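You operate a simulated robot arm through the tools that you are given. There is no shell and no other tool. Be economical: measure what you need, move in short steps, check, and stop when the job is done.

You are at the controls of a simulated two-armed robot. One attempt, no reset.

JOB
Open the jugs door, take the white jug from the upper shelf of the jugs cupboard and put it on the counter under the pegboard and shut the door again. Close the boxes drawer. Open the third slim drawer from the top, put the black roll in the inside from the top of the third slim drawer, then shut the drawer. Open the drops drawer, fetch the scrubbing brush and set it in the inside of the drops drawer and shut the drawer again. Put the caps tub in the inside of the island sink. Open the bars drawer, put the yellow bar on the long table away in the inside of the bars drawer, then shut the drawer. Open the third tap drawer from the top, take the orange pad and leave it in the inside from the top of the third tap drawer, then shut the drawer. The order is free. Set down upright: white jug, black roll.

The check looks at the end state, three seconds after you hand in, the way a careful person would. Anything else that was tipped, shoved, dropped, spilled or broken makes it a failure. Lids that push on must go on centred and level and be pressed home; caps that screw on are set level and turned clockwise until they are tight.

ROBOT AND FRAMES
Two 7-joint arms with two-finger parallel grippers on one trunk, on a base that drives. Base frame: it is fixed to the floor where the robot stands at the start and does not move with it; the origin is under the middle of the robot, x ahead of it, y to its left, z up. Readings come in mm, rad, newtons and seconds.
The left shoulder is at the start at [50, 187, 1160], the right one opposite. With the tool pointing down near the work surface each hand reaches from about 100 to 500 mm from the robot's upright axis, wherever it stands, measured 20 degrees to its own side. Places, roughly: bars drawer [-2200, 100, 600]; black roll (6x6x8 cm) [100, -700, 900]; boxes drawer [600, 700, 500]; caps tub [-4750, 4000, 1000]; counter under the pegboard [1200, 1400, 900]; drops drawer [-2200, 100, 400]; inside of the bars drawer [-2300, 0, 500]; inside of the drops drawer [-2300, 0, 400]; inside of the island sink [-2100, 3900, 700]; inside of the third slim drawer [-2200, 3200, 400]; inside of the third tap drawer [-4600, 700, 400]; jugs door [600, 200, 500]; orange pad (7x11x4 cm) [-4500, 3600, 900]; scrubbing brush (6x10x9 cm) [-200, -700, 900]; third slim drawer [-2300, 3300, 400]; third tap drawer [-4600, 800, 400]; white jug (15x10x16 cm) [800, 100, 600]; yellow bar (4x2x2 cm) [-4500, 4300, 900]. Payload 3.43 kg a hand.
Tool frame (each hand has its own): the origin (TCP) lies between the finger pads and is the grasp point; the fingertips stand 30 mm ahead of it; z points along the fingers, y is the line along which they close. The gripper opens to 94 mm. The fingers are 28 mm wide and 10 mm thick; the gripper's body (50 by 96 mm) begins 55 mm behind the TCP.
Orientation is that of the tool frame in the base frame, as [roll, pitch, yaw] about the fixed x, y, z axes, in that order (R = Rz(yaw) Ry(pitch) Rx(roll)). With the fingers straight down and closing along the base's y, the tool's x points along the base's -x, its y along +y and its z along -z.

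CONTROLS
- The arms move only by the tool servo_tool. It takes "left_commands", "right_commands" or both (then of equal length, played together; a hand with none holds still); each is a list of rows, each a list of 7 numbers: the finger opening in mm, from 0 to 94, then the shift along the tool's x, y, z in mm, then the turn, a rotation vector about the tool's x, y, z in rad. In form: [[jaw, dx, dy, dz, rx, ry, rz], ...]. A call has 1 to 8 rows; each row shifts and turns the commanded pose from where the row before left it, along the tool's axes as they then stand. Rows are played at 5 a second. More than 50 mm and 0.15 rad between two rows, or a gripper value outside its range, and nothing of the call is played. Where a pose cannot be reached the arm comes as near as it can. A force on the tool above 40 N (or 10 N above the force at the start of the call, whichever is more), or a blocked arm, ends the call early, and 0.2 s more pass. Each finger travels about 153 mm/s and halts on what it meets, pressing with about 28 N; the grip force reading is that of the motor and also rises with nothing between the fingers. The clock runs only during rows and for 0.2 s after the last one: add rows that do not move to give the fingers time. It gives the time, the measured TCP pose, the force on the tool (base axes), the opening and the grip force at its end, in the units of the frame above (readings bear some noise), with the torque about the TCP (base axes, N m) and any sound that the robot's microphone picked up.
- Cameras (640 x 400 px; columns grow to the right, rows downward): "scene" is now at [132.7, -9.6, 1295.8]; the picture's right is [-0.12, -0.99, 0.00], its down [-0.80, 0.09, -0.60] and it looks along [0.59, -0.07, -0.80] (base axes); focal length 214 px, centre (320, 200). "left" rides on the left gripper at [76, -14, -102] in its tool frame; the picture's right is [0.18, 0.98, 0.00], its down [-0.75, 0.14, -0.64] and it looks along [-0.63, 0.12, 0.77] (tool axes); focal length 243 px, centre (320, 200). "right" rides on the right gripper at [76, 14, -102] in its tool frame; the picture's right is [-0.18, 0.98, 0.00], its down [-0.75, -0.14, -0.64] and it looks along [-0.63, -0.12, 0.77] (tool axes); focal length 243 px, centre (320, 200). There is no depth. A picture from a camera that has moved, and an enlarged one, comes with that camera's place and axes in the base frame and with its lens.
- snapshot(camera): a new picture of that camera. The clock stands still meanwhile.
- lift_body(by): slides the trunk up (or, below 0, down) by that many mm; the arms and the scene camera ride with it, the base frame stays. It gives what a move gives, with no picture.
- base_move(legs): drives the robot by 1 to 6 legs, each [ahead, left, turn to the left] in mm, mm and rad, along the robot's own axes; the way and the turn of a leg run together, so that a leg with both is an arc; at most 1500 mm and 3.142 rad a leg. The arms and the cameras ride along, it lands a little off, and it stops where it bumps. It gives what a move gives.
- pan_tilt(pan, tilt): turns the head with the scene camera to pan (to the left, within 1.396 rad either way) and tilt (down, from -0.506 to 1.204), counted from straight ahead of the robot. It gives what a move gives.
- inspect(camera, box): a new picture of the part [left, top, right, bottom] of that camera's present view, enlarged. The clock stands still meanwhile.
- close_job(): hands the job in; it is judged then, once.

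Go step by step. Nothing tells you exact positions but the pictures and the camera data: compare them with the known pose of the tool, close in by small moves and look again before you grip or let go. The budget is 556 turns and 364 pictures, counting those below and the enlarged ones. Unless the task says otherwise, let go and move clear before handing in.

The tools are called after "Request:" by a JSON object that holds its "fn" and its "kwargs". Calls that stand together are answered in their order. servo_tool: Moves the arms, as the interface text tells. Its arguments: {"type":"object","properties":{"left_commands":{"type":"array","items":{"type":"array","items":{"type":"number"}}},"right_commands":{"type":"array","items":{"type":"array","items":{"type":"number"}}}},"required":[]} The other tools are called the same way: lift_body (by) slides the trunk up or down; base_move (legs) drives the base; pan_tilt (pan, tilt) turns the head that bears the scene camera; snapshot (camera) takes a picture; inspect (camera, box) takes an enlarged picture of a part of a camera's view; close_job () hands the job in.

At the start:

```text
time: 0.0
left_eef_pos: [253.5, 314.6, 1189.0]
left_tcp_rot: [-3.14, 0.0, -3.141]
left_wrist_force: [-0.5, 0.1, 0.4]
left_ft_torque: [-0.01, 0.0, 0.01]
left_gripper_width: 93.8
left_finger_force: 0.0
right_eef_pos: [341.8, 3.8, 1137.9]
right_tcp_rot: [3.141, 0.0, 3.141]
right_wrist_force: [-0.1, 0.2, 1.2]
right_ft_torque: [-0.01, 0.02, 0.04]
right_gripper_width: 94.1
right_finger_force: 0.0
trunk travel left (down, up): [-375.0, 57.0]
robot x, y, heading: [1.3, -2.7, -0.004]
head pan, tilt: [-0.117, 0.932]
```

scene: 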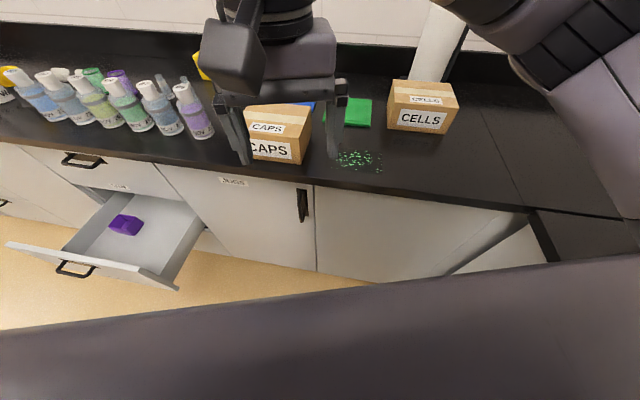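
right: 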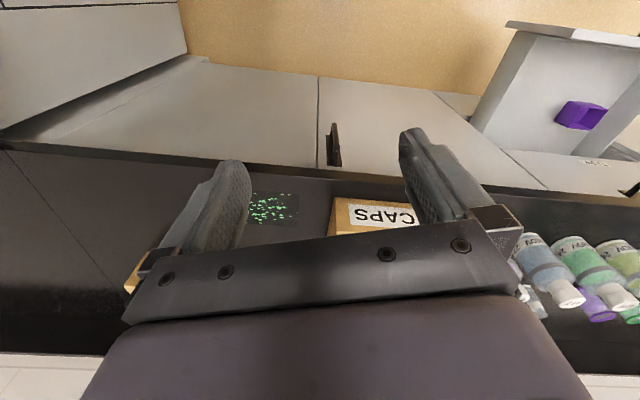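
left: 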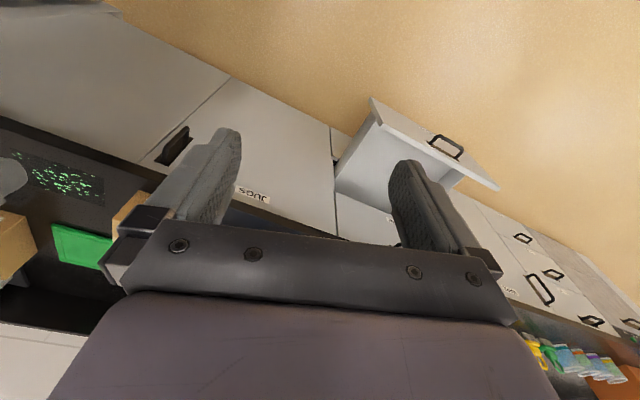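

I see the counter ahead with the open boxes drawer to the left and the jugs door in front. I survey first.

Request:
{"fn": "pan_tilt", "kwargs": {"pan": 0.9, "tilt": 0.6}}

Request:
{"fn": "snapshot", "kwargs": {"camera": "scene"}}

Request:
{"fn": "pan_tilt", "kwargs": {"pan": -1.2, "tilt": 0.5}}

Request:
{"fn": "snapshot", "kwargs": {"camera": "scene"}}

```text
time: 1.3
left_eef_pos: [254.2, 313.9, 1189.5]
left_tcp_rot: [3.141, 0.002, -3.138]
left_wrist_force: [-0.5, 0.3, -0.7]
left_ft_torque: [0.02, -0.01, 0.02]
left_gripper_width: 94.0
left_finger_force: 0.1
right_eef_pos: [341.5, 5.1, 1137.3]
right_tcp_rot: [-3.14, 0.001, 3.141]
right_wrist_force: [0.8, -0.2, 0.4]
right_ft_torque: [0.02, 0.01, 0.02]
right_gripper_width: 94.0
right_finger_force: 0.1
trunk travel left (down, up): [-375.0, 57.0]
robot x, y, heading: [0.5, 2.8, 0.001]
head pan, tilt: [0.901, 0.6]
```

```text
360 pictures are left
camera scene: at [114.4, 68.1, 1322.8], right [0.78, -0.62, 0.0], down [-0.35, -0.44, -0.82], along [0.51, 0.65, -0.57], focal length 214 px, centre (320, 200)
```

scene: 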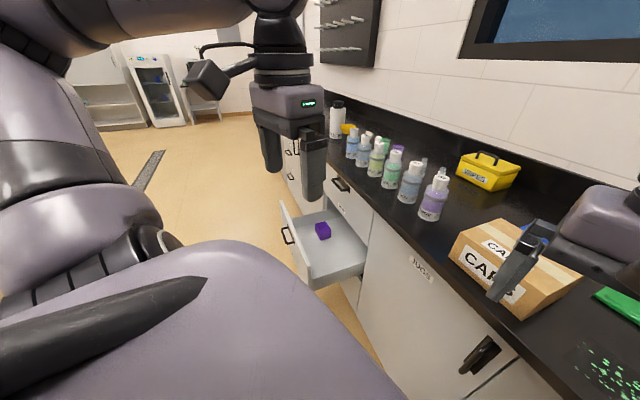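

```text
time: 3.3
left_eef_pos: [254.0, 313.5, 1189.4]
left_tcp_rot: [-3.14, 0.001, 3.141]
left_wrist_force: [0.9, -0.3, 0.1]
left_ft_torque: [-0.02, 0.01, 0.01]
left_gripper_width: 94.1
left_finger_force: 0.0
right_eef_pos: [341.8, 4.3, 1137.7]
right_tcp_rot: [-3.141, 0.001, 3.14]
right_wrist_force: [0.0, 0.1, 0.2]
right_ft_torque: [0.0, 0.02, -0.03]
right_gripper_width: 93.5
right_finger_force: 0.1
trunk travel left (down, up): [-375.0, 57.0]
robot x, y, heading: [-1.9, -0.2, -0.003]
head pan, tilt: [-1.201, 0.499]
```

```text
359 pictures are left
camera scene: at [92.4, -85.9, 1331.9], right [-0.93, -0.36, 0.0], down [-0.17, 0.45, -0.88], along [0.32, -0.82, -0.48], focal length 214 px, centre (320, 200)
```

scene: 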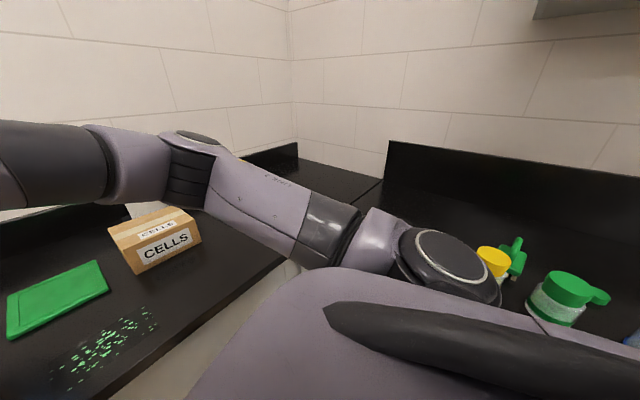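

The counters seem rotated about 0.28 rad against the robot's axis. I turn to square up with the counter and look again.

Request:
{"fn": "base_move", "kwargs": {"legs": [[0, 0, -0.284]]}}

Request:
{"fn": "pan_tilt", "kwargs": {"pan": 0, "tilt": 0.9}}

Request:
{"fn": "snapshot", "kwargs": {"camera": "scene"}}

Request:
{"fn": "pan_tilt", "kwargs": {"pan": -1.39, "tilt": 0.75}}

Request:
{"fn": "snapshot", "kwargs": {"camera": "scene"}}

```text
time: 4.6
left_eef_pos: [332.1, 230.4, 1189.6]
left_tcp_rot: [3.141, -0.001, 2.858]
left_wrist_force: [-0.2, -0.3, -0.1]
left_ft_torque: [-0.02, 0.02, -0.02]
left_gripper_width: 94.0
left_finger_force: 0.1
right_eef_pos: [329.5, -90.4, 1137.6]
right_tcp_rot: [-3.141, 0.001, 2.858]
right_wrist_force: [0.2, -0.8, -1.1]
right_ft_torque: [0.01, 0.01, 0.0]
right_gripper_width: 94.0
right_finger_force: 0.1
trunk travel left (down, up): [-375.0, 57.0]
robot x, y, heading: [-0.1, 0.8, -0.281]
head pan, tilt: [-1.201, 0.499]
```

```text
time: 6.0
left_eef_pos: [332.0, 230.7, 1190.1]
left_tcp_rot: [3.141, 0.0, 2.858]
left_wrist_force: [0.6, 0.2, -0.1]
left_ft_torque: [0.0, -0.03, 0.0]
left_gripper_width: 94.2
left_finger_force: 0.1
right_eef_pos: [329.2, -91.4, 1136.8]
right_tcp_rot: [-3.141, 0.0, 2.86]
right_wrist_force: [-0.6, -1.0, -0.1]
right_ft_torque: [0.0, 0.02, -0.02]
right_gripper_width: 94.0
right_finger_force: 0.0
trunk travel left (down, up): [-375.0, 57.0]
robot x, y, heading: [-1.1, -1.5, -0.285]
head pan, tilt: [0.0, 0.901]
```

```text
358 pictures are left
camera scene: at [129.6, -38.5, 1298.1], right [-0.28, -0.96, 0.0], down [-0.75, 0.22, -0.62], along [0.6, -0.17, -0.78], focal length 214 px, centre (320, 200)
```

scene: 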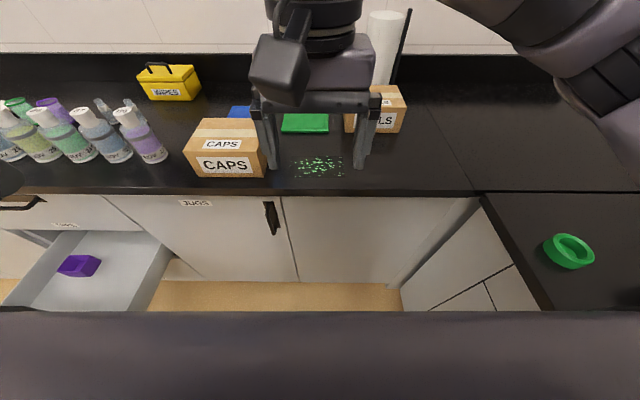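

```text
time: 7.5
left_eef_pos: [332.3, 230.3, 1188.4]
left_tcp_rot: [-3.14, 0.0, 2.859]
left_wrist_force: [0.2, 0.2, 0.4]
left_ft_torque: [0.03, -0.01, 0.03]
left_gripper_width: 93.9
left_finger_force: 0.0
right_eef_pos: [329.5, -90.9, 1138.7]
right_tcp_rot: [3.141, 0.0, 2.856]
right_wrist_force: [-0.2, 0.1, 0.1]
right_ft_torque: [0.0, 0.01, -0.01]
right_gripper_width: 93.7
right_finger_force: 0.0
trunk travel left (down, up): [-375.0, 57.0]
robot x, y, heading: [1.7, 1.1, -0.282]
head pan, tilt: [-1.389, 0.75]
```

```text
357 pictures are left
camera scene: at [48.7, -99.8, 1310.0], right [-0.99, 0.1, 0.0], down [0.07, 0.68, -0.73], along [-0.07, -0.73, -0.68], focal length 214 px, centre (320, 200)
```

scene: 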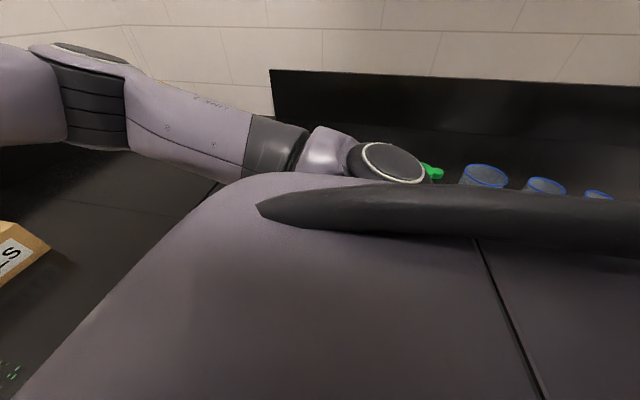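

The robot is now square with the counters. I back off and shift left in front of the boxes drawer.

Request:
{"fn": "base_move", "kwargs": {"legs": [[-300, 0, 0], [0, 550, 0]]}}

Request:
{"fn": "pan_tilt", "kwargs": {"pan": 0.0, "tilt": 0.85}}

Request:
{"fn": "snapshot", "kwargs": {"camera": "scene"}}

Request:
{"fn": "snapshot", "kwargs": {"camera": "left"}}

```text
time: 14.5
left_eef_pos: [205.1, 840.1, 1189.2]
left_tcp_rot: [3.141, 0.001, 2.847]
left_wrist_force: [-0.2, -0.3, 0.0]
left_ft_torque: [0.02, 0.03, -0.05]
left_gripper_width: 94.1
left_finger_force: 0.0
right_eef_pos: [198.2, 517.2, 1138.0]
right_tcp_rot: [3.142, 0.001, 2.849]
right_wrist_force: [0.2, -0.1, -0.1]
right_ft_torque: [0.03, -0.01, 0.02]
right_gripper_width: 94.0
right_finger_force: 0.1
trunk travel left (down, up): [-375.0, 57.0]
robot x, y, heading: [-125.6, 612.2, -0.292]
head pan, tilt: [-1.389, 0.75]
```

```text
time: 16.1
left_eef_pos: [204.1, 839.6, 1189.8]
left_tcp_rot: [-3.141, 0.0, 2.848]
left_wrist_force: [-0.5, -0.3, 0.0]
left_ft_torque: [0.05, 0.0, -0.04]
left_gripper_width: 94.0
left_finger_force: 0.2
right_eef_pos: [197.9, 518.4, 1138.3]
right_tcp_rot: [-3.141, 0.0, 2.847]
right_wrist_force: [-0.7, -0.5, -0.8]
right_ft_torque: [0.0, 0.01, -0.02]
right_gripper_width: 93.8
right_finger_force: 0.0
trunk travel left (down, up): [-375.0, 57.0]
robot x, y, heading: [-130.4, 613.3, -0.297]
head pan, tilt: [0.0, 0.85]
```

```text
356 pictures are left
camera scene: at [2.0, 572.2, 1302.0], right [-0.29, -0.96, 0.0], down [-0.72, 0.22, -0.66], along [0.63, -0.19, -0.75], focal length 214 px, centre (320, 200)
```

scene: 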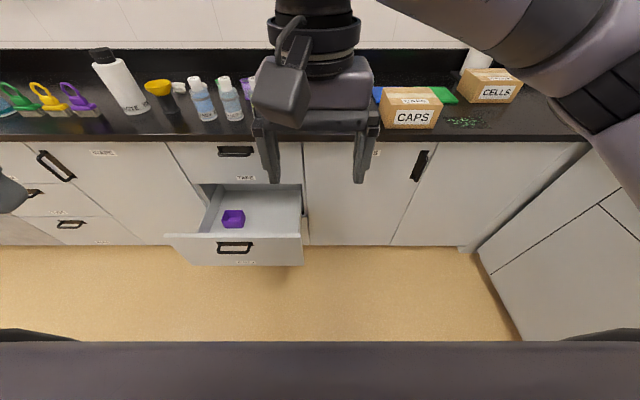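

```text
355 pictures are left
camera left: at [126.9, 848.5, 1292.8], right [0.11, 0.99, 0.0], down [0.76, -0.08, 0.64], along [0.64, -0.07, -0.77], focal length 243 px, centre (320, 200)
```

left: 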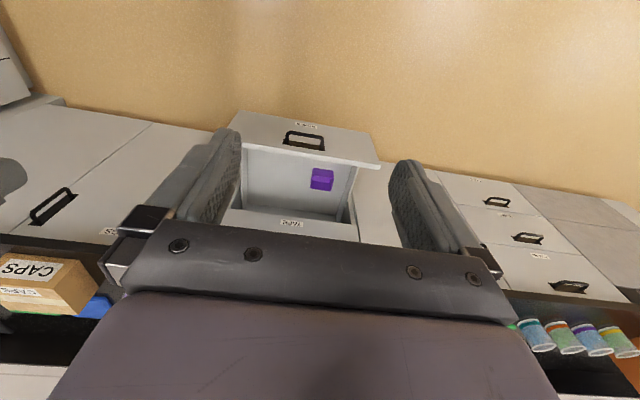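

Boxes drawer handle is at about 250 mm out from the cabinet. I'll turn the left tool to point forward and lower the trunk, then push the drawer front.

Request:
{"fn": "servo_tool", "kwargs": {"left_commands": [[0, 0, -40, 0, 0, 0, 0], [0, 0, -40, 0, 0, 0, 0], [0, 0, 0, 0, 0, -0.15, 0], [0, 0, 0, 0, 0, -0.15, 0], [0, 0, 0, 0, 0, -0.15, 0], [0, 0, 0, 0, 0, -0.15, 0], [0, 0, 0, 0, 0, -0.15, 0], [0, 0, 0, 0, 0, -0.15, 0]]}}

Request:
{"fn": "servo_tool", "kwargs": {"left_commands": [[0, 0, 0, 0, 0, -0.15, 0], [0, 0, 0, 0, 0, -0.15, 0], [0, 0, 0, 0, 0, -0.15, 0], [0, 0, 0, 0, 0, -0.22, 0]]}}

Request:
{"fn": "lift_body", "kwargs": {"by": -370}}

```text
time: 17.9
left_eef_pos: [202.6, 749.1, 1244.3]
left_tcp_rot: [3.141, 0.898, 2.849]
left_wrist_force: [-0.2, 0.8, -0.5]
left_ft_torque: [0.0, 0.0, -0.02]
left_gripper_width: 0.0
left_finger_force: 28.2
left hand out of reach, approached as far as the arm can: row 6, 7, 8
right_eef_pos: [198.6, 518.3, 1137.2]
right_tcp_rot: [-3.141, 0.0, 2.848]
right_wrist_force: [1.0, 0.3, -0.5]
right_ft_torque: [0.01, 0.02, 0.01]
right_gripper_width: 94.2
right_finger_force: 0.0
trunk travel left (down, up): [-375.0, 57.0]
robot x, y, heading: [-125.6, 614.8, -0.293]
head pan, tilt: [0.0, 0.85]
```

```text
refused: row 4 steps farther than a row can; nothing moved
```

```text
time: 21.4
left_eef_pos: [202.4, 749.4, 875.6]
left_tcp_rot: [-3.14, 0.9, 2.849]
left_wrist_force: [-0.8, 0.4, 0.1]
left_ft_torque: [0.01, 0.01, 0.04]
left_gripper_width: 0.0
left_finger_force: 28.4
right_eef_pos: [198.4, 517.6, 767.1]
right_tcp_rot: [3.141, 0.001, 2.849]
right_wrist_force: [0.1, 0.1, -0.3]
right_ft_torque: [0.03, 0.06, 0.02]
right_gripper_width: 93.9
right_finger_force: 0.0
trunk travel left (down, up): [-5.0, 427.0]
robot x, y, heading: [-128.4, 613.3, -0.297]
head pan, tilt: [0.0, 0.85]
```

Request:
{"fn": "servo_tool", "kwargs": {"left_commands": [[0, 31.3, 0, 24.9, 0, 0, 0], [0, 31.3, 0, 24.9, 0, 0, 0], [0, 31.3, 0, 24.9, 0, 0, 0], [0, 31.3, 0, 24.9, 0, 0, 0], [0, 31.3, 0, 24.9, 0, 0, 0], [0, 31.3, 0, 24.9, 0, 0, 0]]}}

Request:
{"fn": "servo_tool", "kwargs": {"left_commands": [[0, 0, 0, 0, 0, -0.15, 0], [0, 0, 0, 0, 0, -0.15, 0], [0, 0, 0, 0, 0, -0.15, 0], [0, 0, 0, 0, 0, -0.15, 0], [0, 0, 0, 0, 0, 0, 0]]}}

Request:
{"fn": "snapshot", "kwargs": {"camera": "scene"}}

```text
time: 22.8
left_eef_pos: [293.6, 685.0, 772.7]
left_tcp_rot: [-3.14, 0.895, 2.85]
left_wrist_force: [0.3, -1.4, 0.2]
left_ft_torque: [0.01, 0.01, -0.03]
left_gripper_width: 0.0
left_finger_force: 28.4
left hand out of reach, approached as far as the arm can: row 1, 2, 3, 4, 5, 6
right_eef_pos: [197.2, 517.9, 767.7]
right_tcp_rot: [-3.142, 0.0, 2.85]
right_wrist_force: [-0.6, 0.2, 0.7]
right_ft_torque: [0.02, 0.0, 0.01]
right_gripper_width: 94.1
right_finger_force: 0.1
trunk travel left (down, up): [-5.0, 427.0]
robot x, y, heading: [-128.0, 619.7, -0.296]
head pan, tilt: [0.0, 0.85]
```

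```text
time: 24.0
left_eef_pos: [344.0, 647.6, 792.9]
left_tcp_rot: [-3.13, 1.499, 2.863]
left_wrist_force: [0.5, 0.3, -0.2]
left_ft_torque: [0.02, -0.02, 0.01]
left_gripper_width: 0.0
left_finger_force: 28.2
left hand out of reach, approached as far as the arm can: row 1, 2, 3, 4
right_eef_pos: [198.3, 518.3, 767.7]
right_tcp_rot: [3.14, -0.001, 2.847]
right_wrist_force: [0.3, -0.1, -0.1]
right_ft_torque: [0.01, -0.01, 0.01]
right_gripper_width: 94.3
right_finger_force: 0.1
trunk travel left (down, up): [-5.0, 427.0]
robot x, y, heading: [-131.5, 610.5, -0.292]
head pan, tilt: [0.0, 0.85]
```

```text
354 pictures are left
camera scene: at [2.1, 572.3, 931.9], right [-0.29, -0.96, 0.0], down [-0.72, 0.22, -0.66], along [0.63, -0.19, -0.75], focal length 214 px, centre (320, 200)
```

scene: 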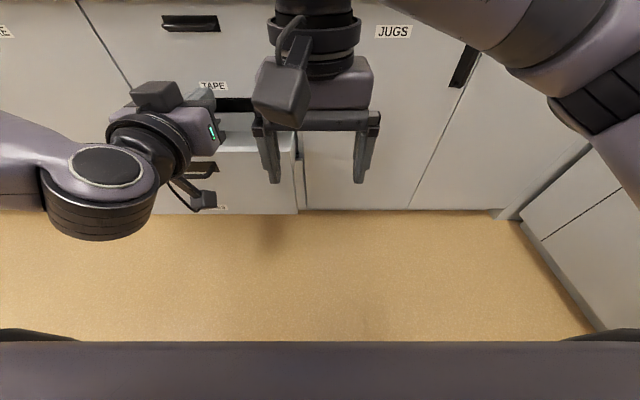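

Request:
{"fn": "servo_tool", "kwargs": {"left_commands": [[0, 0, 0, 50, 0, 0, 0], [0, 0, 0, 50, 0, 0, 0], [0, 0, 0, 50, 0, 0, 0], [0, 0, 0, 0, 0, 0, 0]]}}

Request:
{"fn": "snapshot", "kwargs": {"camera": "scene"}}

Request:
{"fn": "snapshot", "kwargs": {"camera": "left"}}

```text
time: 25.0
left_eef_pos: [464.1, 622.7, 799.5]
left_tcp_rot: [3.134, 1.49, 2.843]
left_wrist_force: [0.0, -0.3, 0.4]
left_ft_torque: [0.01, -0.01, -0.02]
left_gripper_width: 0.0
left_finger_force: 28.1
left hand out of reach, approached as far as the arm can: row 2, 3
right_eef_pos: [199.2, 518.6, 767.3]
right_tcp_rot: [3.142, 0.001, 2.849]
right_wrist_force: [-0.3, -0.7, -0.4]
right_ft_torque: [0.01, 0.0, -0.01]
right_gripper_width: 94.0
right_finger_force: 0.1
trunk travel left (down, up): [-5.0, 427.0]
robot x, y, heading: [-131.4, 612.6, -0.293]
head pan, tilt: [0.0, 0.85]
```

```text
353 pictures are left
camera scene: at [2.0, 572.3, 931.9], right [-0.29, -0.96, 0.0], down [-0.72, 0.22, -0.66], along [0.63, -0.19, -0.75], focal length 214 px, centre (320, 200)
```

scene: 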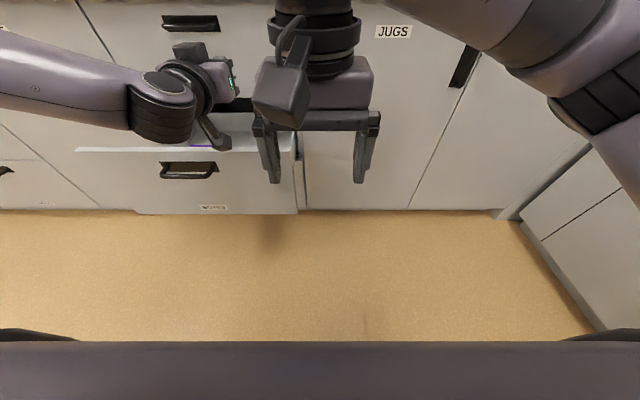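

```text
352 pictures are left
camera left: at [356.7, 640.4, 732.7], right [0.27, 0.95, -0.18], down [-0.52, 0.3, 0.8], along [0.81, -0.12, 0.57], focal length 243 px, centre (320, 200)
```

left: 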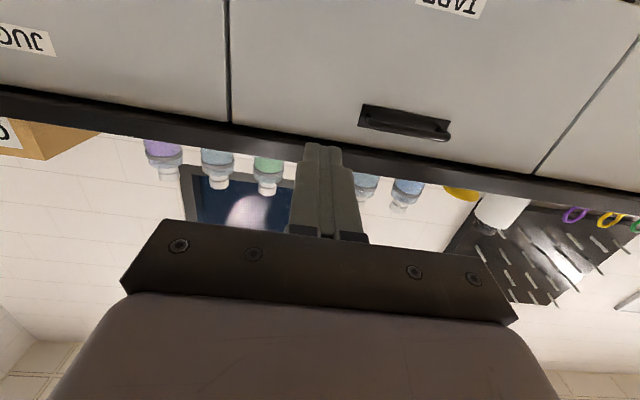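

Request:
{"fn": "servo_tool", "kwargs": {"left_commands": [[0, 40, 0, 0, 0, 0, 0], [0, 40, 0, 0, 0, 0, 0], [0, 0, 0, 0, 0, 0, 0]]}}

Request:
{"fn": "snapshot", "kwargs": {"camera": "scene"}}

```text
time: 25.8
left_eef_pos: [464.4, 622.2, 798.8]
left_tcp_rot: [3.139, 1.492, 2.848]
left_wrist_force: [0.6, 0.6, 0.4]
left_ft_torque: [0.01, 0.01, -0.02]
left_gripper_width: 0.0
left_finger_force: 27.9
left hand out of reach, approached as far as the arm can: row 1, 2
right_eef_pos: [198.0, 517.3, 768.4]
right_tcp_rot: [3.14, 0.0, 2.846]
right_wrist_force: [0.1, -0.9, 0.2]
right_ft_torque: [-0.01, 0.01, -0.04]
right_gripper_width: 93.8
right_finger_force: 0.1
trunk travel left (down, up): [-5.0, 427.0]
robot x, y, heading: [-131.9, 613.7, -0.295]
head pan, tilt: [0.0, 0.85]
```

```text
351 pictures are left
camera scene: at [2.0, 572.3, 931.9], right [-0.29, -0.96, 0.0], down [-0.72, 0.22, -0.66], along [0.63, -0.19, -0.75], focal length 214 px, centre (320, 200)
```

scene: 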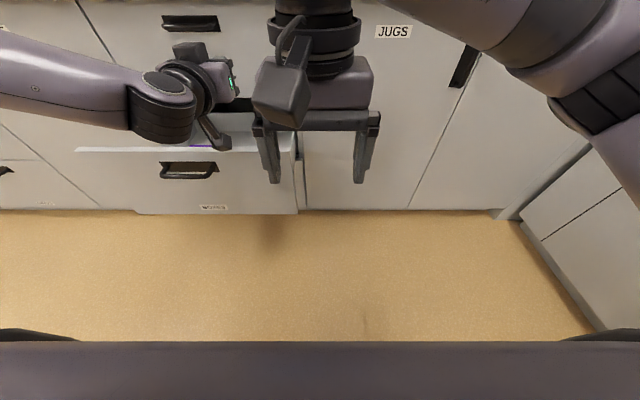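

Request:
{"fn": "servo_tool", "kwargs": {"left_commands": [[0, 0, 0, -40, 0, 0, 0], [0, 0, 0, -40, 0, 0, 0], [0, 0, 0, 0, 0, 0.15, 0], [0, 0, 0, 0, 0, 0.15, 0], [0, 0, 0, 0, 0, 0.15, 0], [0, 0, 0, 0, 0, 0.15, 0], [0, 0, 0, 0, 0, 0.15, 0], [0, 0, 0, 0, 0, 0, 0]]}}

```text
time: 27.6
left_eef_pos: [388.5, 645.6, 805.3]
left_tcp_rot: [3.141, 0.747, 2.846]
left_wrist_force: [0.4, 0.1, -0.6]
left_ft_torque: [0.06, -0.01, 0.02]
left_gripper_width: 0.1
left_finger_force: 28.1
right_eef_pos: [198.2, 517.9, 767.9]
right_tcp_rot: [3.141, -0.001, 2.848]
right_wrist_force: [0.6, 0.8, 0.8]
right_ft_torque: [-0.01, -0.01, -0.02]
right_gripper_width: 94.2
right_finger_force: 0.0
trunk travel left (down, up): [-5.0, 427.0]
robot x, y, heading: [-130.5, 617.0, -0.296]
head pan, tilt: [0.0, 0.85]
```

Request:
{"fn": "servo_tool", "kwargs": {"left_commands": [[0, 25, 0, 27, 0, 0, 0], [0, 25, 0, 27, 0, 0, 0], [0, 25, 0, 27, 0, 0, 0], [0, 25, 0, 27, 0, 0, 0], [0, 25, 0, 27, 0, 0, 0], [0, 0, 0, 0, 0, 0, 0]]}}

Request:
{"fn": "snapshot", "kwargs": {"camera": "scene"}}

```text
time: 29.0
left_eef_pos: [388.3, 644.3, 616.8]
left_tcp_rot: [3.141, 0.746, 2.85]
left_wrist_force: [-0.1, -0.3, -0.1]
left_ft_torque: [-0.02, 0.01, 0.01]
left_gripper_width: 0.0
left_finger_force: 27.6
right_eef_pos: [199.0, 518.4, 768.0]
right_tcp_rot: [-3.141, -0.001, 2.847]
right_wrist_force: [0.1, 0.4, 0.3]
right_ft_torque: [0.0, 0.02, -0.04]
right_gripper_width: 94.2
right_finger_force: 0.1
trunk travel left (down, up): [-5.0, 427.0]
robot x, y, heading: [-130.8, 613.0, -0.293]
head pan, tilt: [0.0, 0.85]
```

```text
350 pictures are left
camera scene: at [2.1, 572.3, 931.9], right [-0.29, -0.96, 0.0], down [-0.72, 0.22, -0.66], along [0.63, -0.19, -0.75], focal length 214 px, centre (320, 200)
```

scene: 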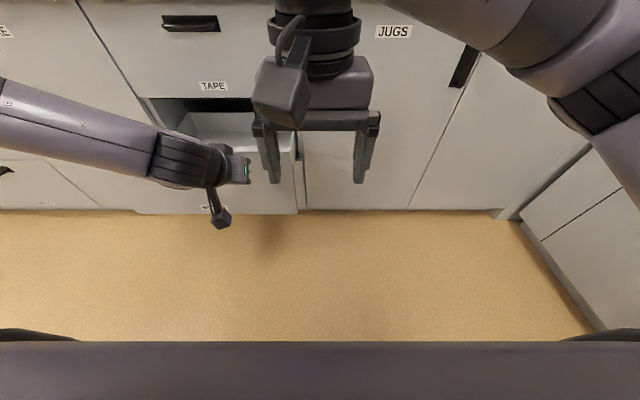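

Request:
{"fn": "servo_tool", "kwargs": {"left_commands": [[0, -22, 0, 20.4, 0, 0, 0], [0, -22, 0, 20.4, 0, 0, 0], [0, -22, 0, 20.4, 0, 0, 0], [0, -22, 0, 20.4, 0, 0, 0], [0, -22, 0, 20.4, 0, 0, 0], [0, 0, 0, 0, 0, 0, 0]]}}

Request:
{"fn": "snapshot", "kwargs": {"camera": "scene"}}

```text
time: 30.4
left_eef_pos: [514.7, 638.8, 637.5]
left_tcp_rot: [3.141, 0.75, 2.851]
left_wrist_force: [0.1, 0.2, -0.1]
left_ft_torque: [0.03, -0.01, 0.0]
left_gripper_width: 0.0
left_finger_force: 27.8
left hand out of reach, approached as far as the arm can: row 3, 4, 5
right_eef_pos: [199.2, 517.4, 767.6]
right_tcp_rot: [-3.139, 0.0, 2.848]
right_wrist_force: [0.1, -0.7, 0.0]
right_ft_torque: [0.0, 0.02, -0.05]
right_gripper_width: 94.0
right_finger_force: 0.0
trunk travel left (down, up): [-5.0, 427.0]
robot x, y, heading: [-131.4, 614.2, -0.288]
head pan, tilt: [0.0, 0.85]
```

```text
349 pictures are left
camera scene: at [2.1, 572.3, 932.0], right [-0.29, -0.96, 0.0], down [-0.72, 0.22, -0.66], along [0.63, -0.19, -0.75], focal length 214 px, centre (320, 200)
```

scene: 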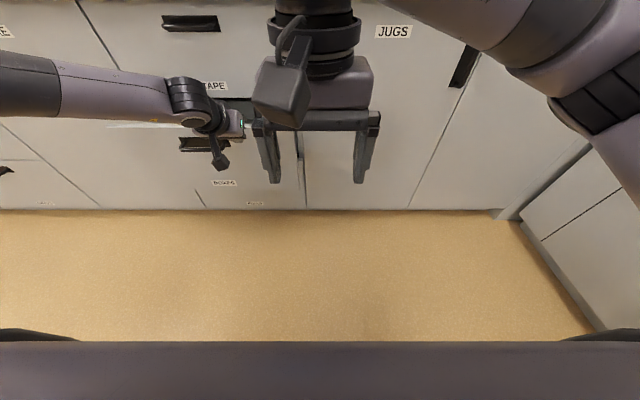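

The drawer slides easily. I drive ahead to push it the rest of the way.

Request:
{"fn": "base_move", "kwargs": {"legs": [[150, 0, 0]]}}

Request:
{"fn": "snapshot", "kwargs": {"camera": "scene"}}

```text
time: 31.8
left_eef_pos: [662.8, 595.3, 635.7]
left_tcp_rot: [3.141, 0.746, 2.849]
left_wrist_force: [0.0, 0.2, -0.6]
left_ft_torque: [0.03, 0.02, 0.01]
left_gripper_width: 0.2
left_finger_force: 28.2
right_eef_pos: [345.9, 474.0, 768.1]
right_tcp_rot: [-3.14, -0.001, 2.851]
right_wrist_force: [0.4, -0.6, 0.5]
right_ft_torque: [-0.04, 0.03, 0.0]
right_gripper_width: 94.1
right_finger_force: 0.0
trunk travel left (down, up): [-5.0, 427.0]
robot x, y, heading: [16.2, 565.7, -0.295]
head pan, tilt: [0.0, 0.85]
```

```text
348 pictures are left
camera scene: at [149.1, 528.2, 932.0], right [-0.29, -0.96, 0.0], down [-0.72, 0.22, -0.66], along [0.63, -0.19, -0.75], focal length 214 px, centre (320, 200)
```

scene: 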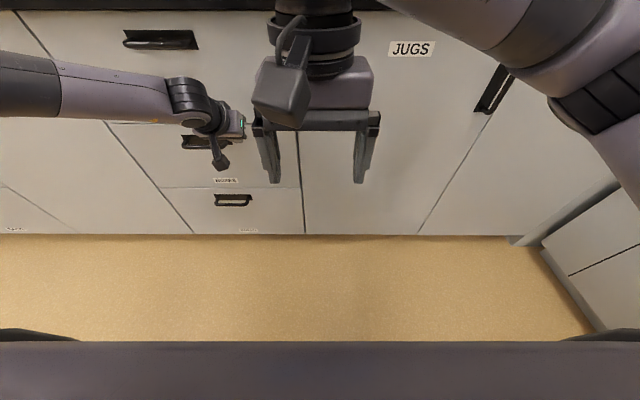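

Request:
{"fn": "base_move", "kwargs": {"legs": [[25, 0, 0]]}}

Request:
{"fn": "snapshot", "kwargs": {"camera": "scene"}}

```text
time: 32.7
left_eef_pos: [678.7, 592.1, 635.0]
left_tcp_rot: [3.141, 0.741, 2.852]
left_wrist_force: [-0.8, 0.8, 0.3]
left_ft_torque: [0.02, -0.02, 0.02]
left_gripper_width: 0.2
left_finger_force: 27.7
right_eef_pos: [364.4, 468.2, 767.7]
right_tcp_rot: [3.141, -0.002, 2.849]
right_wrist_force: [-0.2, -0.3, 0.4]
right_ft_torque: [0.02, -0.01, 0.0]
right_gripper_width: 94.0
right_finger_force: 0.0
trunk travel left (down, up): [-5.0, 427.0]
robot x, y, heading: [37.6, 565.3, -0.293]
head pan, tilt: [0.0, 0.85]
stopped in leg 1: the force on the tool passed its limit at 54 N (the readings are from after the stop); the commanded pose is now the measured one
```

```text
347 pictures are left
camera scene: at [168.1, 522.6, 931.9], right [-0.29, -0.96, 0.0], down [-0.72, 0.22, -0.66], along [0.63, -0.19, -0.75], focal length 214 px, centre (320, 200)
```

scene: 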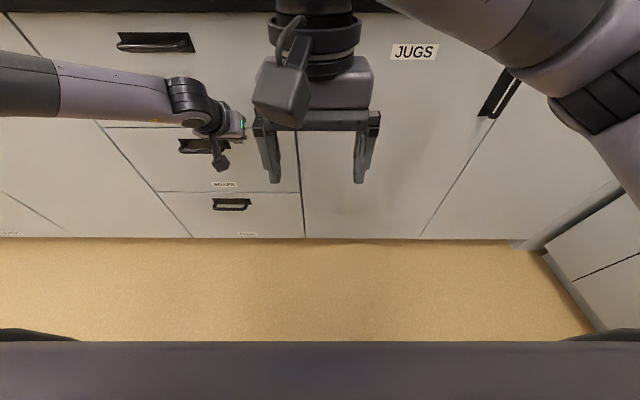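

The boxes drawer is shut. I back off and test the arm's forward reach in free space before the jugs door.

Request:
{"fn": "base_move", "kwargs": {"legs": [[-350, 0, 0], [0, -650, 0]]}}

Request:
{"fn": "servo_tool", "kwargs": {"left_commands": [[94, -36, 0, -34, 0, 0, 0], [94, 0, 0, 40, 0, 0, 0], [94, 0, 0, 40, 0, 0, 0], [94, 0, 0, 40, 0, 0, 0], [94, 0, 0, 40, 0, 0, 0], [94, 0, 0, 0, 0, 0, 0]]}}

Request:
{"fn": "snapshot", "kwargs": {"camera": "scene"}}

```text
time: 40.3
left_eef_pos: [159.4, 94.8, 636.8]
left_tcp_rot: [-3.139, 0.741, 2.856]
left_wrist_force: [0.2, 1.1, -0.7]
left_ft_torque: [-0.01, 0.03, -0.01]
left_gripper_width: 0.0
left_finger_force: 28.4
right_eef_pos: [-155.8, -23.6, 766.3]
right_tcp_rot: [-3.134, -0.002, 2.864]
right_wrist_force: [0.4, -0.1, -0.8]
right_ft_torque: [0.01, 0.01, 0.01]
right_gripper_width: 93.9
right_finger_force: 0.0
trunk travel left (down, up): [-5.0, 427.0]
robot x, y, heading: [-480.3, 63.2, -0.291]
head pan, tilt: [0.0, 0.85]
stopped in leg 2: the robot was blocked; the commanded pose is now the measured one
```

```text
time: 41.7
left_eef_pos: [206.5, 139.1, 609.4]
left_tcp_rot: [-3.138, 0.742, 2.855]
left_wrist_force: [-0.2, 0.5, -0.4]
left_ft_torque: [-0.02, 0.01, 0.0]
left_gripper_width: 94.0
left_finger_force: 0.0
left hand out of reach, approached as far as the arm can: row 2, 3, 4, 5
right_eef_pos: [-157.8, -24.8, 765.2]
right_tcp_rot: [-3.134, -0.004, 2.862]
right_wrist_force: [0.8, 0.2, -0.3]
right_ft_torque: [0.02, 0.03, 0.01]
right_gripper_width: 93.8
right_finger_force: 0.1
trunk travel left (down, up): [-5.0, 427.0]
robot x, y, heading: [-485.1, 63.7, -0.287]
head pan, tilt: [0.0, 0.85]
```

```text
346 pictures are left
camera scene: at [-350.3, 25.9, 931.9], right [-0.29, -0.96, 0.0], down [-0.72, 0.21, -0.66], along [0.63, -0.19, -0.75], focal length 214 px, centre (320, 200)
```

scene: 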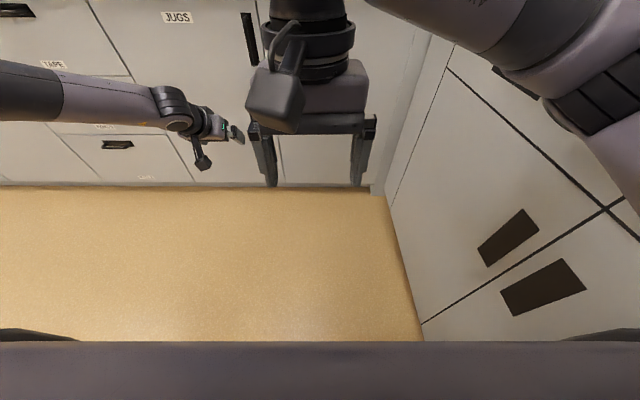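

The right side bumped something at the right counter. I move left a bit, retract the left arm slightly and raise the trunk to handle height.

Request:
{"fn": "base_move", "kwargs": {"legs": [[0, 70, 0]]}}

Request:
{"fn": "servo_tool", "kwargs": {"left_commands": [[94, 0, -20, -30, 0, 0, 0], [94, 0, -20, -30, 0, 0, 0], [94, 0, -20, -20, 0, 0, 0], [94, 0, -20, 0, 0, 0, 0]]}}

Request:
{"fn": "lift_body", "kwargs": {"by": 80}}

Request:
{"fn": "snapshot", "kwargs": {"camera": "scene"}}

Request:
{"fn": "snapshot", "kwargs": {"camera": "left"}}

```text
time: 43.0
left_eef_pos: [226.8, 204.9, 611.9]
left_tcp_rot: [-3.141, 0.743, 2.852]
left_wrist_force: [-0.4, -0.2, 0.7]
left_ft_torque: [-0.01, 0.0, 0.02]
left_gripper_width: 93.9
left_finger_force: 0.2
right_eef_pos: [-135.2, 43.2, 766.3]
right_tcp_rot: [-3.14, -0.003, 2.86]
right_wrist_force: [-0.5, -0.5, -0.1]
right_ft_torque: [-0.03, -0.05, -0.01]
right_gripper_width: 94.0
right_finger_force: 0.0
trunk travel left (down, up): [-5.0, 427.0]
robot x, y, heading: [-459.4, 129.8, -0.292]
head pan, tilt: [0.0, 0.85]
```

```text
time: 44.0
left_eef_pos: [153.8, 142.5, 668.2]
left_tcp_rot: [3.141, 0.743, 2.855]
left_wrist_force: [0.2, 0.1, 0.0]
left_ft_torque: [0.01, 0.01, 0.02]
left_gripper_width: 94.0
left_finger_force: 0.0
right_eef_pos: [-136.4, 43.5, 764.9]
right_tcp_rot: [-3.14, -0.003, 2.859]
right_wrist_force: [-0.1, -1.2, -0.6]
right_ft_torque: [-0.04, 0.0, 0.0]
right_gripper_width: 93.8
right_finger_force: 0.1
trunk travel left (down, up): [-5.0, 427.0]
robot x, y, heading: [-462.6, 133.8, -0.291]
head pan, tilt: [0.0, 0.85]
```

```text
time: 45.1
left_eef_pos: [153.4, 143.9, 747.9]
left_tcp_rot: [-3.141, 0.742, 2.853]
left_wrist_force: [0.8, 0.3, 0.9]
left_ft_torque: [-0.01, 0.02, 0.01]
left_gripper_width: 94.2
left_finger_force: 0.1
right_eef_pos: [-135.8, 43.4, 845.6]
right_tcp_rot: [-3.136, -0.004, 2.861]
right_wrist_force: [-0.1, -0.5, -0.9]
right_ft_torque: [-0.01, -0.03, -0.02]
right_gripper_width: 94.0
right_finger_force: 0.0
trunk travel left (down, up): [-85.0, 347.0]
robot x, y, heading: [-462.7, 130.3, -0.292]
head pan, tilt: [0.0, 0.85]
```

```text
345 pictures are left
camera scene: at [-330.2, 92.6, 1011.9], right [-0.29, -0.96, 0.0], down [-0.72, 0.22, -0.66], along [0.63, -0.19, -0.75], focal length 214 px, centre (320, 200)
```

scene: 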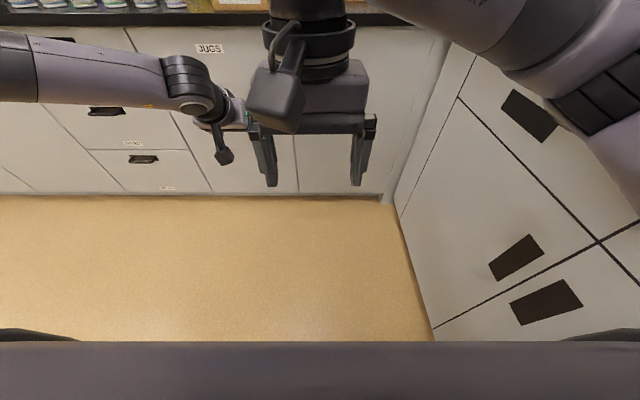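

```text
344 pictures are left
camera left: at [29.6, 166.1, 773.2], right [0.15, 0.98, -0.12], down [0.16, 0.1, 0.98], along [0.98, -0.17, -0.14], focal length 243 px, centre (320, 200)
```

left: 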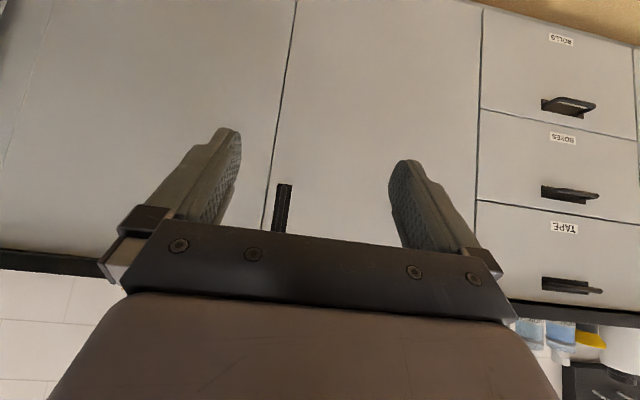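

Handle is a vertical bar at about Y=147 in the counter frame; I shift the hand right and drive up to it.

Request:
{"fn": "servo_tool", "kwargs": {"left_commands": [[94, 0, -34, 0, 0, 0, 0], [94, 0, 0, 0, 0, 0, 0]]}}

Request:
{"fn": "base_move", "kwargs": {"legs": [[270, 0, 0]]}}

Request:
{"fn": "snapshot", "kwargs": {"camera": "left"}}

```text
time: 45.7
left_eef_pos: [136.3, 128.3, 751.9]
left_tcp_rot: [-3.139, 0.742, 2.852]
left_wrist_force: [0.4, 0.8, -0.1]
left_ft_torque: [0.02, 0.01, 0.01]
left_gripper_width: 93.9
left_finger_force: 0.1
left hand out of reach, approached as far as the arm can: row 1
right_eef_pos: [-136.5, 41.8, 844.7]
right_tcp_rot: [-3.136, -0.003, 2.861]
right_wrist_force: [-1.0, -0.4, -1.0]
right_ft_torque: [-0.02, 0.03, 0.01]
right_gripper_width: 93.9
right_finger_force: 0.1
trunk travel left (down, up): [-85.0, 347.0]
robot x, y, heading: [-464.4, 133.8, -0.293]
head pan, tilt: [0.0, 0.85]
```

```text
time: 47.6
left_eef_pos: [391.3, 53.8, 751.5]
left_tcp_rot: [-3.14, 0.743, 2.856]
left_wrist_force: [-0.7, -0.3, 0.9]
left_ft_torque: [0.0, 0.0, -0.04]
left_gripper_width: 94.2
left_finger_force: 0.0
right_eef_pos: [119.2, -31.9, 845.1]
right_tcp_rot: [-3.138, -0.004, 2.863]
right_wrist_force: [1.1, 1.4, 1.6]
right_ft_torque: [-0.02, 0.02, -0.02]
right_gripper_width: 94.1
right_finger_force: 0.0
trunk travel left (down, up): [-85.0, 347.0]
robot x, y, heading: [-207.6, 56.3, -0.287]
head pan, tilt: [0.0, 0.85]
```

```text
343 pictures are left
camera left: at [266.8, 76.6, 776.5], right [0.15, 0.98, -0.13], down [0.16, 0.1, 0.98], along [0.98, -0.17, -0.14], focal length 243 px, centre (320, 200)
```

left: 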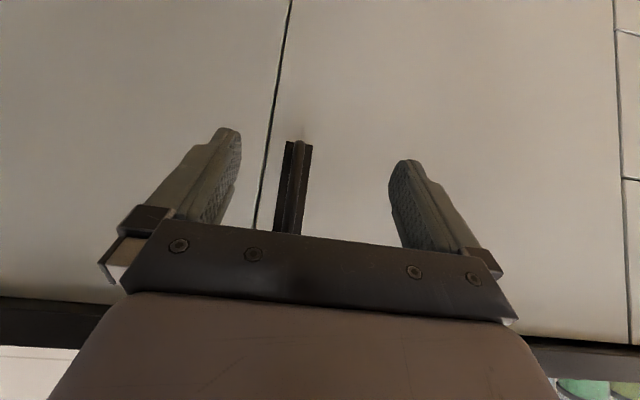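

Request:
{"fn": "base_move", "kwargs": {"legs": [[0, -13, 0], [105, 0, 0]]}}

Request:
{"fn": "snapshot", "kwargs": {"camera": "left"}}

```text
time: 49.2
left_eef_pos: [489.1, 11.8, 751.8]
left_tcp_rot: [-3.14, 0.743, 2.859]
left_wrist_force: [0.0, -0.6, 0.2]
left_ft_torque: [-0.01, 0.0, -0.01]
left_gripper_width: 94.1
left_finger_force: 0.0
right_eef_pos: [216.0, -74.5, 845.2]
right_tcp_rot: [-3.137, -0.004, 2.864]
right_wrist_force: [-1.2, 0.7, 0.3]
right_ft_torque: [0.01, 0.01, 0.01]
right_gripper_width: 94.0
right_finger_force: 0.0
trunk travel left (down, up): [-85.0, 347.0]
robot x, y, heading: [-113.6, 13.8, -0.284]
head pan, tilt: [0.0, 0.85]
```

```text
342 pictures are left
camera left: at [363.0, 35.3, 776.6], right [0.15, 0.98, -0.13], down [0.16, 0.1, 0.98], along [0.98, -0.16, -0.14], focal length 243 px, centre (320, 200)
```

left: 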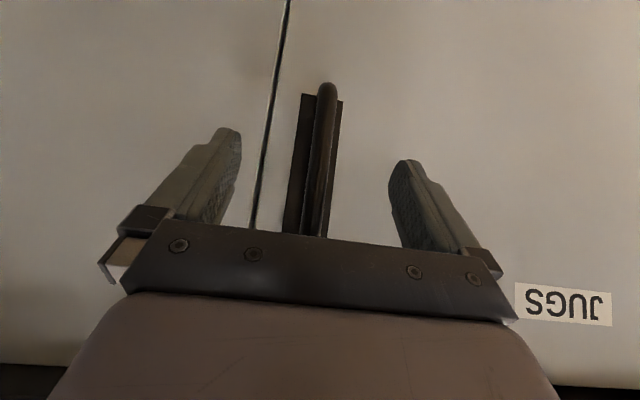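

Request:
{"fn": "base_move", "kwargs": {"legs": [[18, 0, 0]]}}

Request:
{"fn": "servo_tool", "kwargs": {"left_commands": [[40, 0, 0, 0, 0, 0, 0], [10, 0, 0, 0, 0, 0, 0], [0, 0, 0, 0, 0, 0, 0], [0, 0, 0, 0, 0, 0, 0]]}}

Request:
{"fn": "snapshot", "kwargs": {"camera": "left"}}

```text
time: 50.0
left_eef_pos: [502.3, 7.4, 751.8]
left_tcp_rot: [-3.14, 0.74, 2.853]
left_wrist_force: [-28.4, 11.5, 2.0]
left_ft_torque: [-0.12, 0.35, -1.4]
left_gripper_width: 92.0
left_finger_force: 0.0
right_eef_pos: [231.5, -78.5, 846.7]
right_tcp_rot: [-3.135, -0.001, 2.865]
right_wrist_force: [0.0, -0.5, 0.4]
right_ft_torque: [0.01, 0.05, -0.01]
right_gripper_width: 94.1
right_finger_force: 0.1
trunk travel left (down, up): [-85.0, 347.0]
robot x, y, heading: [-92.3, 12.1, -0.287]
head pan, tilt: [0.0, 0.85]
```

```text
time: 51.0
left_eef_pos: [502.5, 7.1, 749.8]
left_tcp_rot: [3.141, 0.738, 2.854]
left_wrist_force: [-12.1, 1.5, 0.8]
left_ft_torque: [0.08, 0.22, -0.12]
left_gripper_width: 15.9
left_finger_force: 44.7
right_eef_pos: [230.9, -78.2, 845.5]
right_tcp_rot: [-3.139, -0.004, 2.866]
right_wrist_force: [0.2, -0.2, 0.5]
right_ft_torque: [0.0, -0.01, -0.02]
right_gripper_width: 94.0
right_finger_force: 0.1
trunk travel left (down, up): [-85.0, 347.0]
robot x, y, heading: [-92.2, 8.9, -0.287]
head pan, tilt: [0.0, 0.85]
```

```text
341 pictures are left
camera left: at [377.1, 30.4, 775.8], right [0.15, 0.98, -0.12], down [0.16, 0.1, 0.98], along [0.98, -0.17, -0.14], focal length 243 px, centre (320, 200)
```

left: 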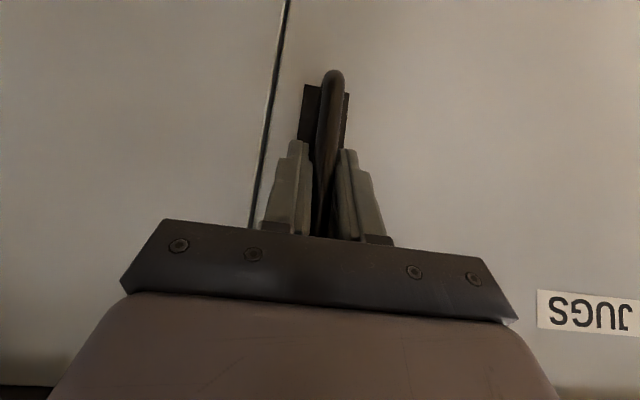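

Gripped the handle bar. I pull the door by driving back along the arc.

Request:
{"fn": "base_move", "kwargs": {"legs": [[-50, 2, 0], [-45, 8, 0]]}}

Request:
{"fn": "base_move", "kwargs": {"legs": [[-45, 12, 0], [-43, 16, 0]]}}

Request:
{"fn": "snapshot", "kwargs": {"camera": "scene"}}

```text
time: 52.4
left_eef_pos: [418.2, 50.7, 751.0]
left_tcp_rot: [3.139, 0.738, 2.865]
left_wrist_force: [15.9, 26.0, 3.7]
left_ft_torque: [-0.41, 0.1, 0.09]
left_gripper_width: 15.8
left_finger_force: 44.8
right_eef_pos: [145.2, -40.8, 845.2]
right_tcp_rot: [-3.134, -0.006, 2.867]
right_wrist_force: [0.1, 0.6, 0.4]
right_ft_torque: [-0.01, 0.02, -0.03]
right_gripper_width: 94.0
right_finger_force: 0.1
trunk travel left (down, up): [-85.0, 347.0]
robot x, y, heading: [-182.0, 43.2, -0.288]
head pan, tilt: [0.0, 0.85]
```

```text
time: 53.8
left_eef_pos: [344.8, 105.8, 750.3]
left_tcp_rot: [3.134, 0.74, 2.876]
left_wrist_force: [23.2, 25.0, -1.0]
left_ft_torque: [-0.6, -0.28, 0.06]
left_gripper_width: 16.0
left_finger_force: 45.0
right_eef_pos: [71.6, 11.2, 845.9]
right_tcp_rot: [-3.133, -0.005, 2.867]
right_wrist_force: [-0.2, -0.1, 1.3]
right_ft_torque: [-0.05, 0.01, 0.02]
right_gripper_width: 93.9
right_finger_force: 0.1
trunk travel left (down, up): [-85.0, 347.0]
robot x, y, heading: [-257.0, 102.6, -0.288]
head pan, tilt: [0.0, 0.85]
```

```text
340 pictures are left
camera scene: at [-124.3, 60.1, 1011.7], right [-0.28, -0.96, 0.0], down [-0.72, 0.21, -0.66], along [0.63, -0.19, -0.75], focal length 214 px, centre (320, 200)
```

scene: 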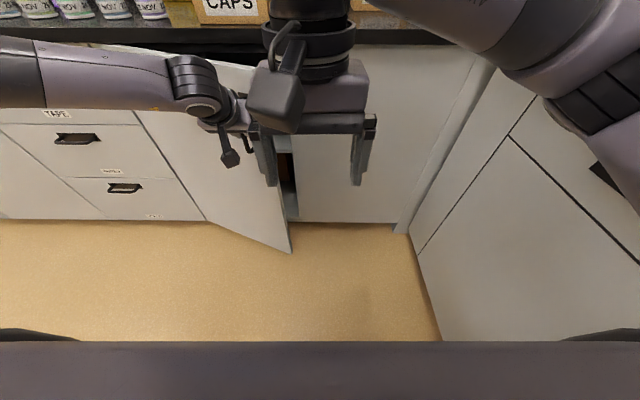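

Door is open about 30°. I release, go around the door's free edge with the closed hand, and will push it open from inside.

Request:
{"fn": "servo_tool", "kwargs": {"left_commands": [[60, 0, 0, 0, 0, 0, 0], [94, 0, 0, 0, 0, 0, 0], [94, 0, 0, 0, 0, 0, 0]]}}

Request:
{"fn": "base_move", "kwargs": {"legs": [[-90, -10, 0]]}}

Request:
{"fn": "snapshot", "kwargs": {"camera": "left"}}

Request:
{"fn": "snapshot", "kwargs": {"camera": "scene"}}

```text
time: 54.6
left_eef_pos: [345.9, 105.6, 752.2]
left_tcp_rot: [3.132, 0.74, 2.876]
left_wrist_force: [0.7, 0.3, 0.0]
left_ft_torque: [0.03, 0.0, -0.01]
left_gripper_width: 94.1
left_finger_force: 0.1
right_eef_pos: [68.4, 9.8, 845.2]
right_tcp_rot: [-3.137, -0.003, 2.867]
right_wrist_force: [0.6, -1.0, 0.6]
right_ft_torque: [0.01, -0.01, 0.0]
right_gripper_width: 93.7
right_finger_force: 0.0
trunk travel left (down, up): [-85.0, 347.0]
robot x, y, heading: [-257.8, 95.7, -0.282]
head pan, tilt: [0.0, 0.85]
```

```text
time: 55.7
left_eef_pos: [257.2, 119.1, 750.2]
left_tcp_rot: [3.13, 0.739, 2.873]
left_wrist_force: [0.0, 0.5, 0.3]
left_ft_torque: [-0.03, -0.02, -0.03]
left_gripper_width: 94.1
left_finger_force: 0.0
right_eef_pos: [-18.8, 26.3, 845.2]
right_tcp_rot: [-3.135, -0.004, 2.867]
right_wrist_force: [0.6, 0.7, -0.4]
right_ft_torque: [-0.01, -0.02, -0.03]
right_gripper_width: 93.9
right_finger_force: 0.1
trunk travel left (down, up): [-85.0, 347.0]
robot x, y, heading: [-344.2, 115.9, -0.284]
head pan, tilt: [0.0, 0.85]
```

```text
339 pictures are left
camera left: at [132.2, 138.9, 776.1], right [0.12, 0.99, -0.12], down [0.15, 0.1, 0.98], along [0.98, -0.14, -0.14], focal length 243 px, centre (320, 200)
```

left: 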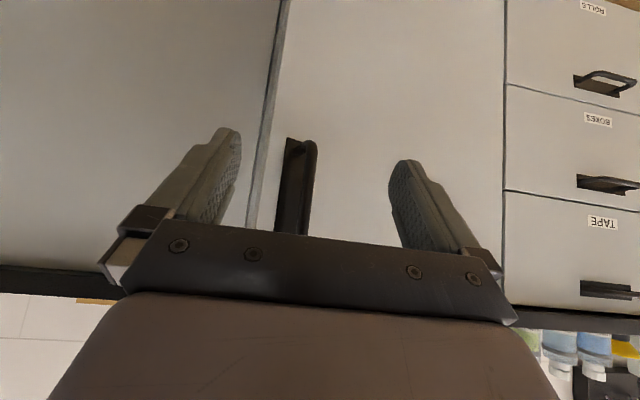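

```text
338 pictures are left
camera scene: at [-213.3, 73.8, 1011.9], right [-0.28, -0.96, 0.0], down [-0.72, 0.21, -0.66], along [0.63, -0.19, -0.75], focal length 214 px, centre (320, 200)
```

scene: 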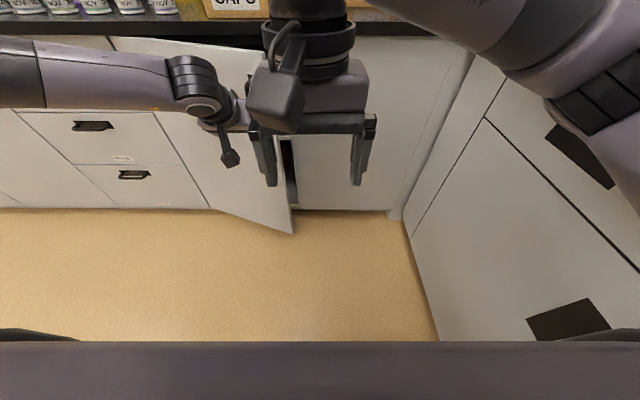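

Request:
{"fn": "servo_tool", "kwargs": {"left_commands": [[40, 0, -20, 0, 0, 0, 0], [0, 0, -20, 0, 0, 0, 0], [0, 0, -20, 0, 0, 0, 0], [0, 0, 0, 0, 0, 0, 0]]}}

Request:
{"fn": "base_move", "kwargs": {"legs": [[0, -45, 0]]}}

```text
time: 56.7
left_eef_pos: [228.9, 106.2, 763.2]
left_tcp_rot: [3.132, 0.739, 2.874]
left_wrist_force: [0.5, 0.5, -0.2]
left_ft_torque: [-0.01, 0.0, 0.02]
left_gripper_width: 0.1
left_finger_force: 28.1
left hand out of reach, approached as far as the arm can: row 1, 2, 3
right_eef_pos: [-17.7, 25.0, 844.0]
right_tcp_rot: [-3.136, -0.002, 2.867]
right_wrist_force: [0.4, -0.5, 0.2]
right_ft_torque: [0.01, 0.0, 0.0]
right_gripper_width: 94.1
right_finger_force: 0.0
trunk travel left (down, up): [-85.0, 347.0]
robot x, y, heading: [-345.5, 114.0, -0.287]
head pan, tilt: [0.0, 0.85]
```

```text
time: 57.8
left_eef_pos: [217.8, 64.1, 762.7]
left_tcp_rot: [3.133, 0.739, 2.872]
left_wrist_force: [-0.5, 0.6, -0.7]
left_ft_torque: [-0.01, 0.03, 0.0]
left_gripper_width: 0.1
left_finger_force: 27.8
right_eef_pos: [-30.6, -18.0, 845.6]
right_tcp_rot: [-3.135, -0.003, 2.868]
right_wrist_force: [-0.5, -0.6, 0.3]
right_ft_torque: [0.01, 0.0, 0.04]
right_gripper_width: 94.2
right_finger_force: 0.0
trunk travel left (down, up): [-85.0, 347.0]
robot x, y, heading: [-361.4, 68.2, -0.287]
head pan, tilt: [0.0, 0.85]
```

Request:
{"fn": "base_move", "kwargs": {"legs": [[0, 0, -0.1], [170, 0, 0]]}}

Request:
{"fn": "snapshot", "kwargs": {"camera": "left"}}

Request:
{"fn": "snapshot", "kwargs": {"camera": "scene"}}

```text
time: 59.8
left_eef_pos: [361.7, -55.5, 761.8]
left_tcp_rot: [3.133, 0.74, 2.772]
left_wrist_force: [-0.4, 0.2, -0.3]
left_ft_torque: [0.0, 0.0, -0.01]
left_gripper_width: 0.0
left_finger_force: 28.0
right_eef_pos: [107.6, -111.6, 846.1]
right_tcp_rot: [-3.136, -0.004, 2.764]
right_wrist_force: [-0.9, 0.4, 0.1]
right_ft_torque: [-0.01, 0.02, 0.0]
right_gripper_width: 93.8
right_finger_force: 0.1
trunk travel left (down, up): [-85.0, 347.0]
robot x, y, heading: [-210.6, 9.5, -0.384]
head pan, tilt: [0.0, 0.85]
```

```text
337 pictures are left
camera left: at [240.2, -23.5, 787.4], right [0.22, 0.97, -0.12], down [0.16, 0.08, 0.98], along [0.96, -0.24, -0.14], focal length 243 px, centre (320, 200)
```

left: 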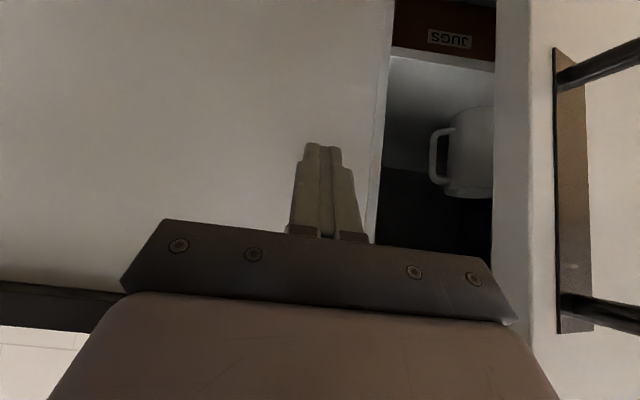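

```text
336 pictures are left
camera scene: at [-81.7, -43.2, 1011.9], right [-0.38, -0.93, 0.0], down [-0.7, 0.28, -0.66], along [0.61, -0.25, -0.75], focal length 214 px, centre (320, 200)
```

scene: 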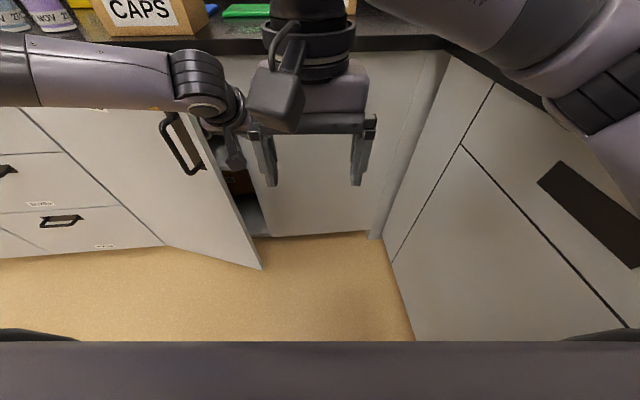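

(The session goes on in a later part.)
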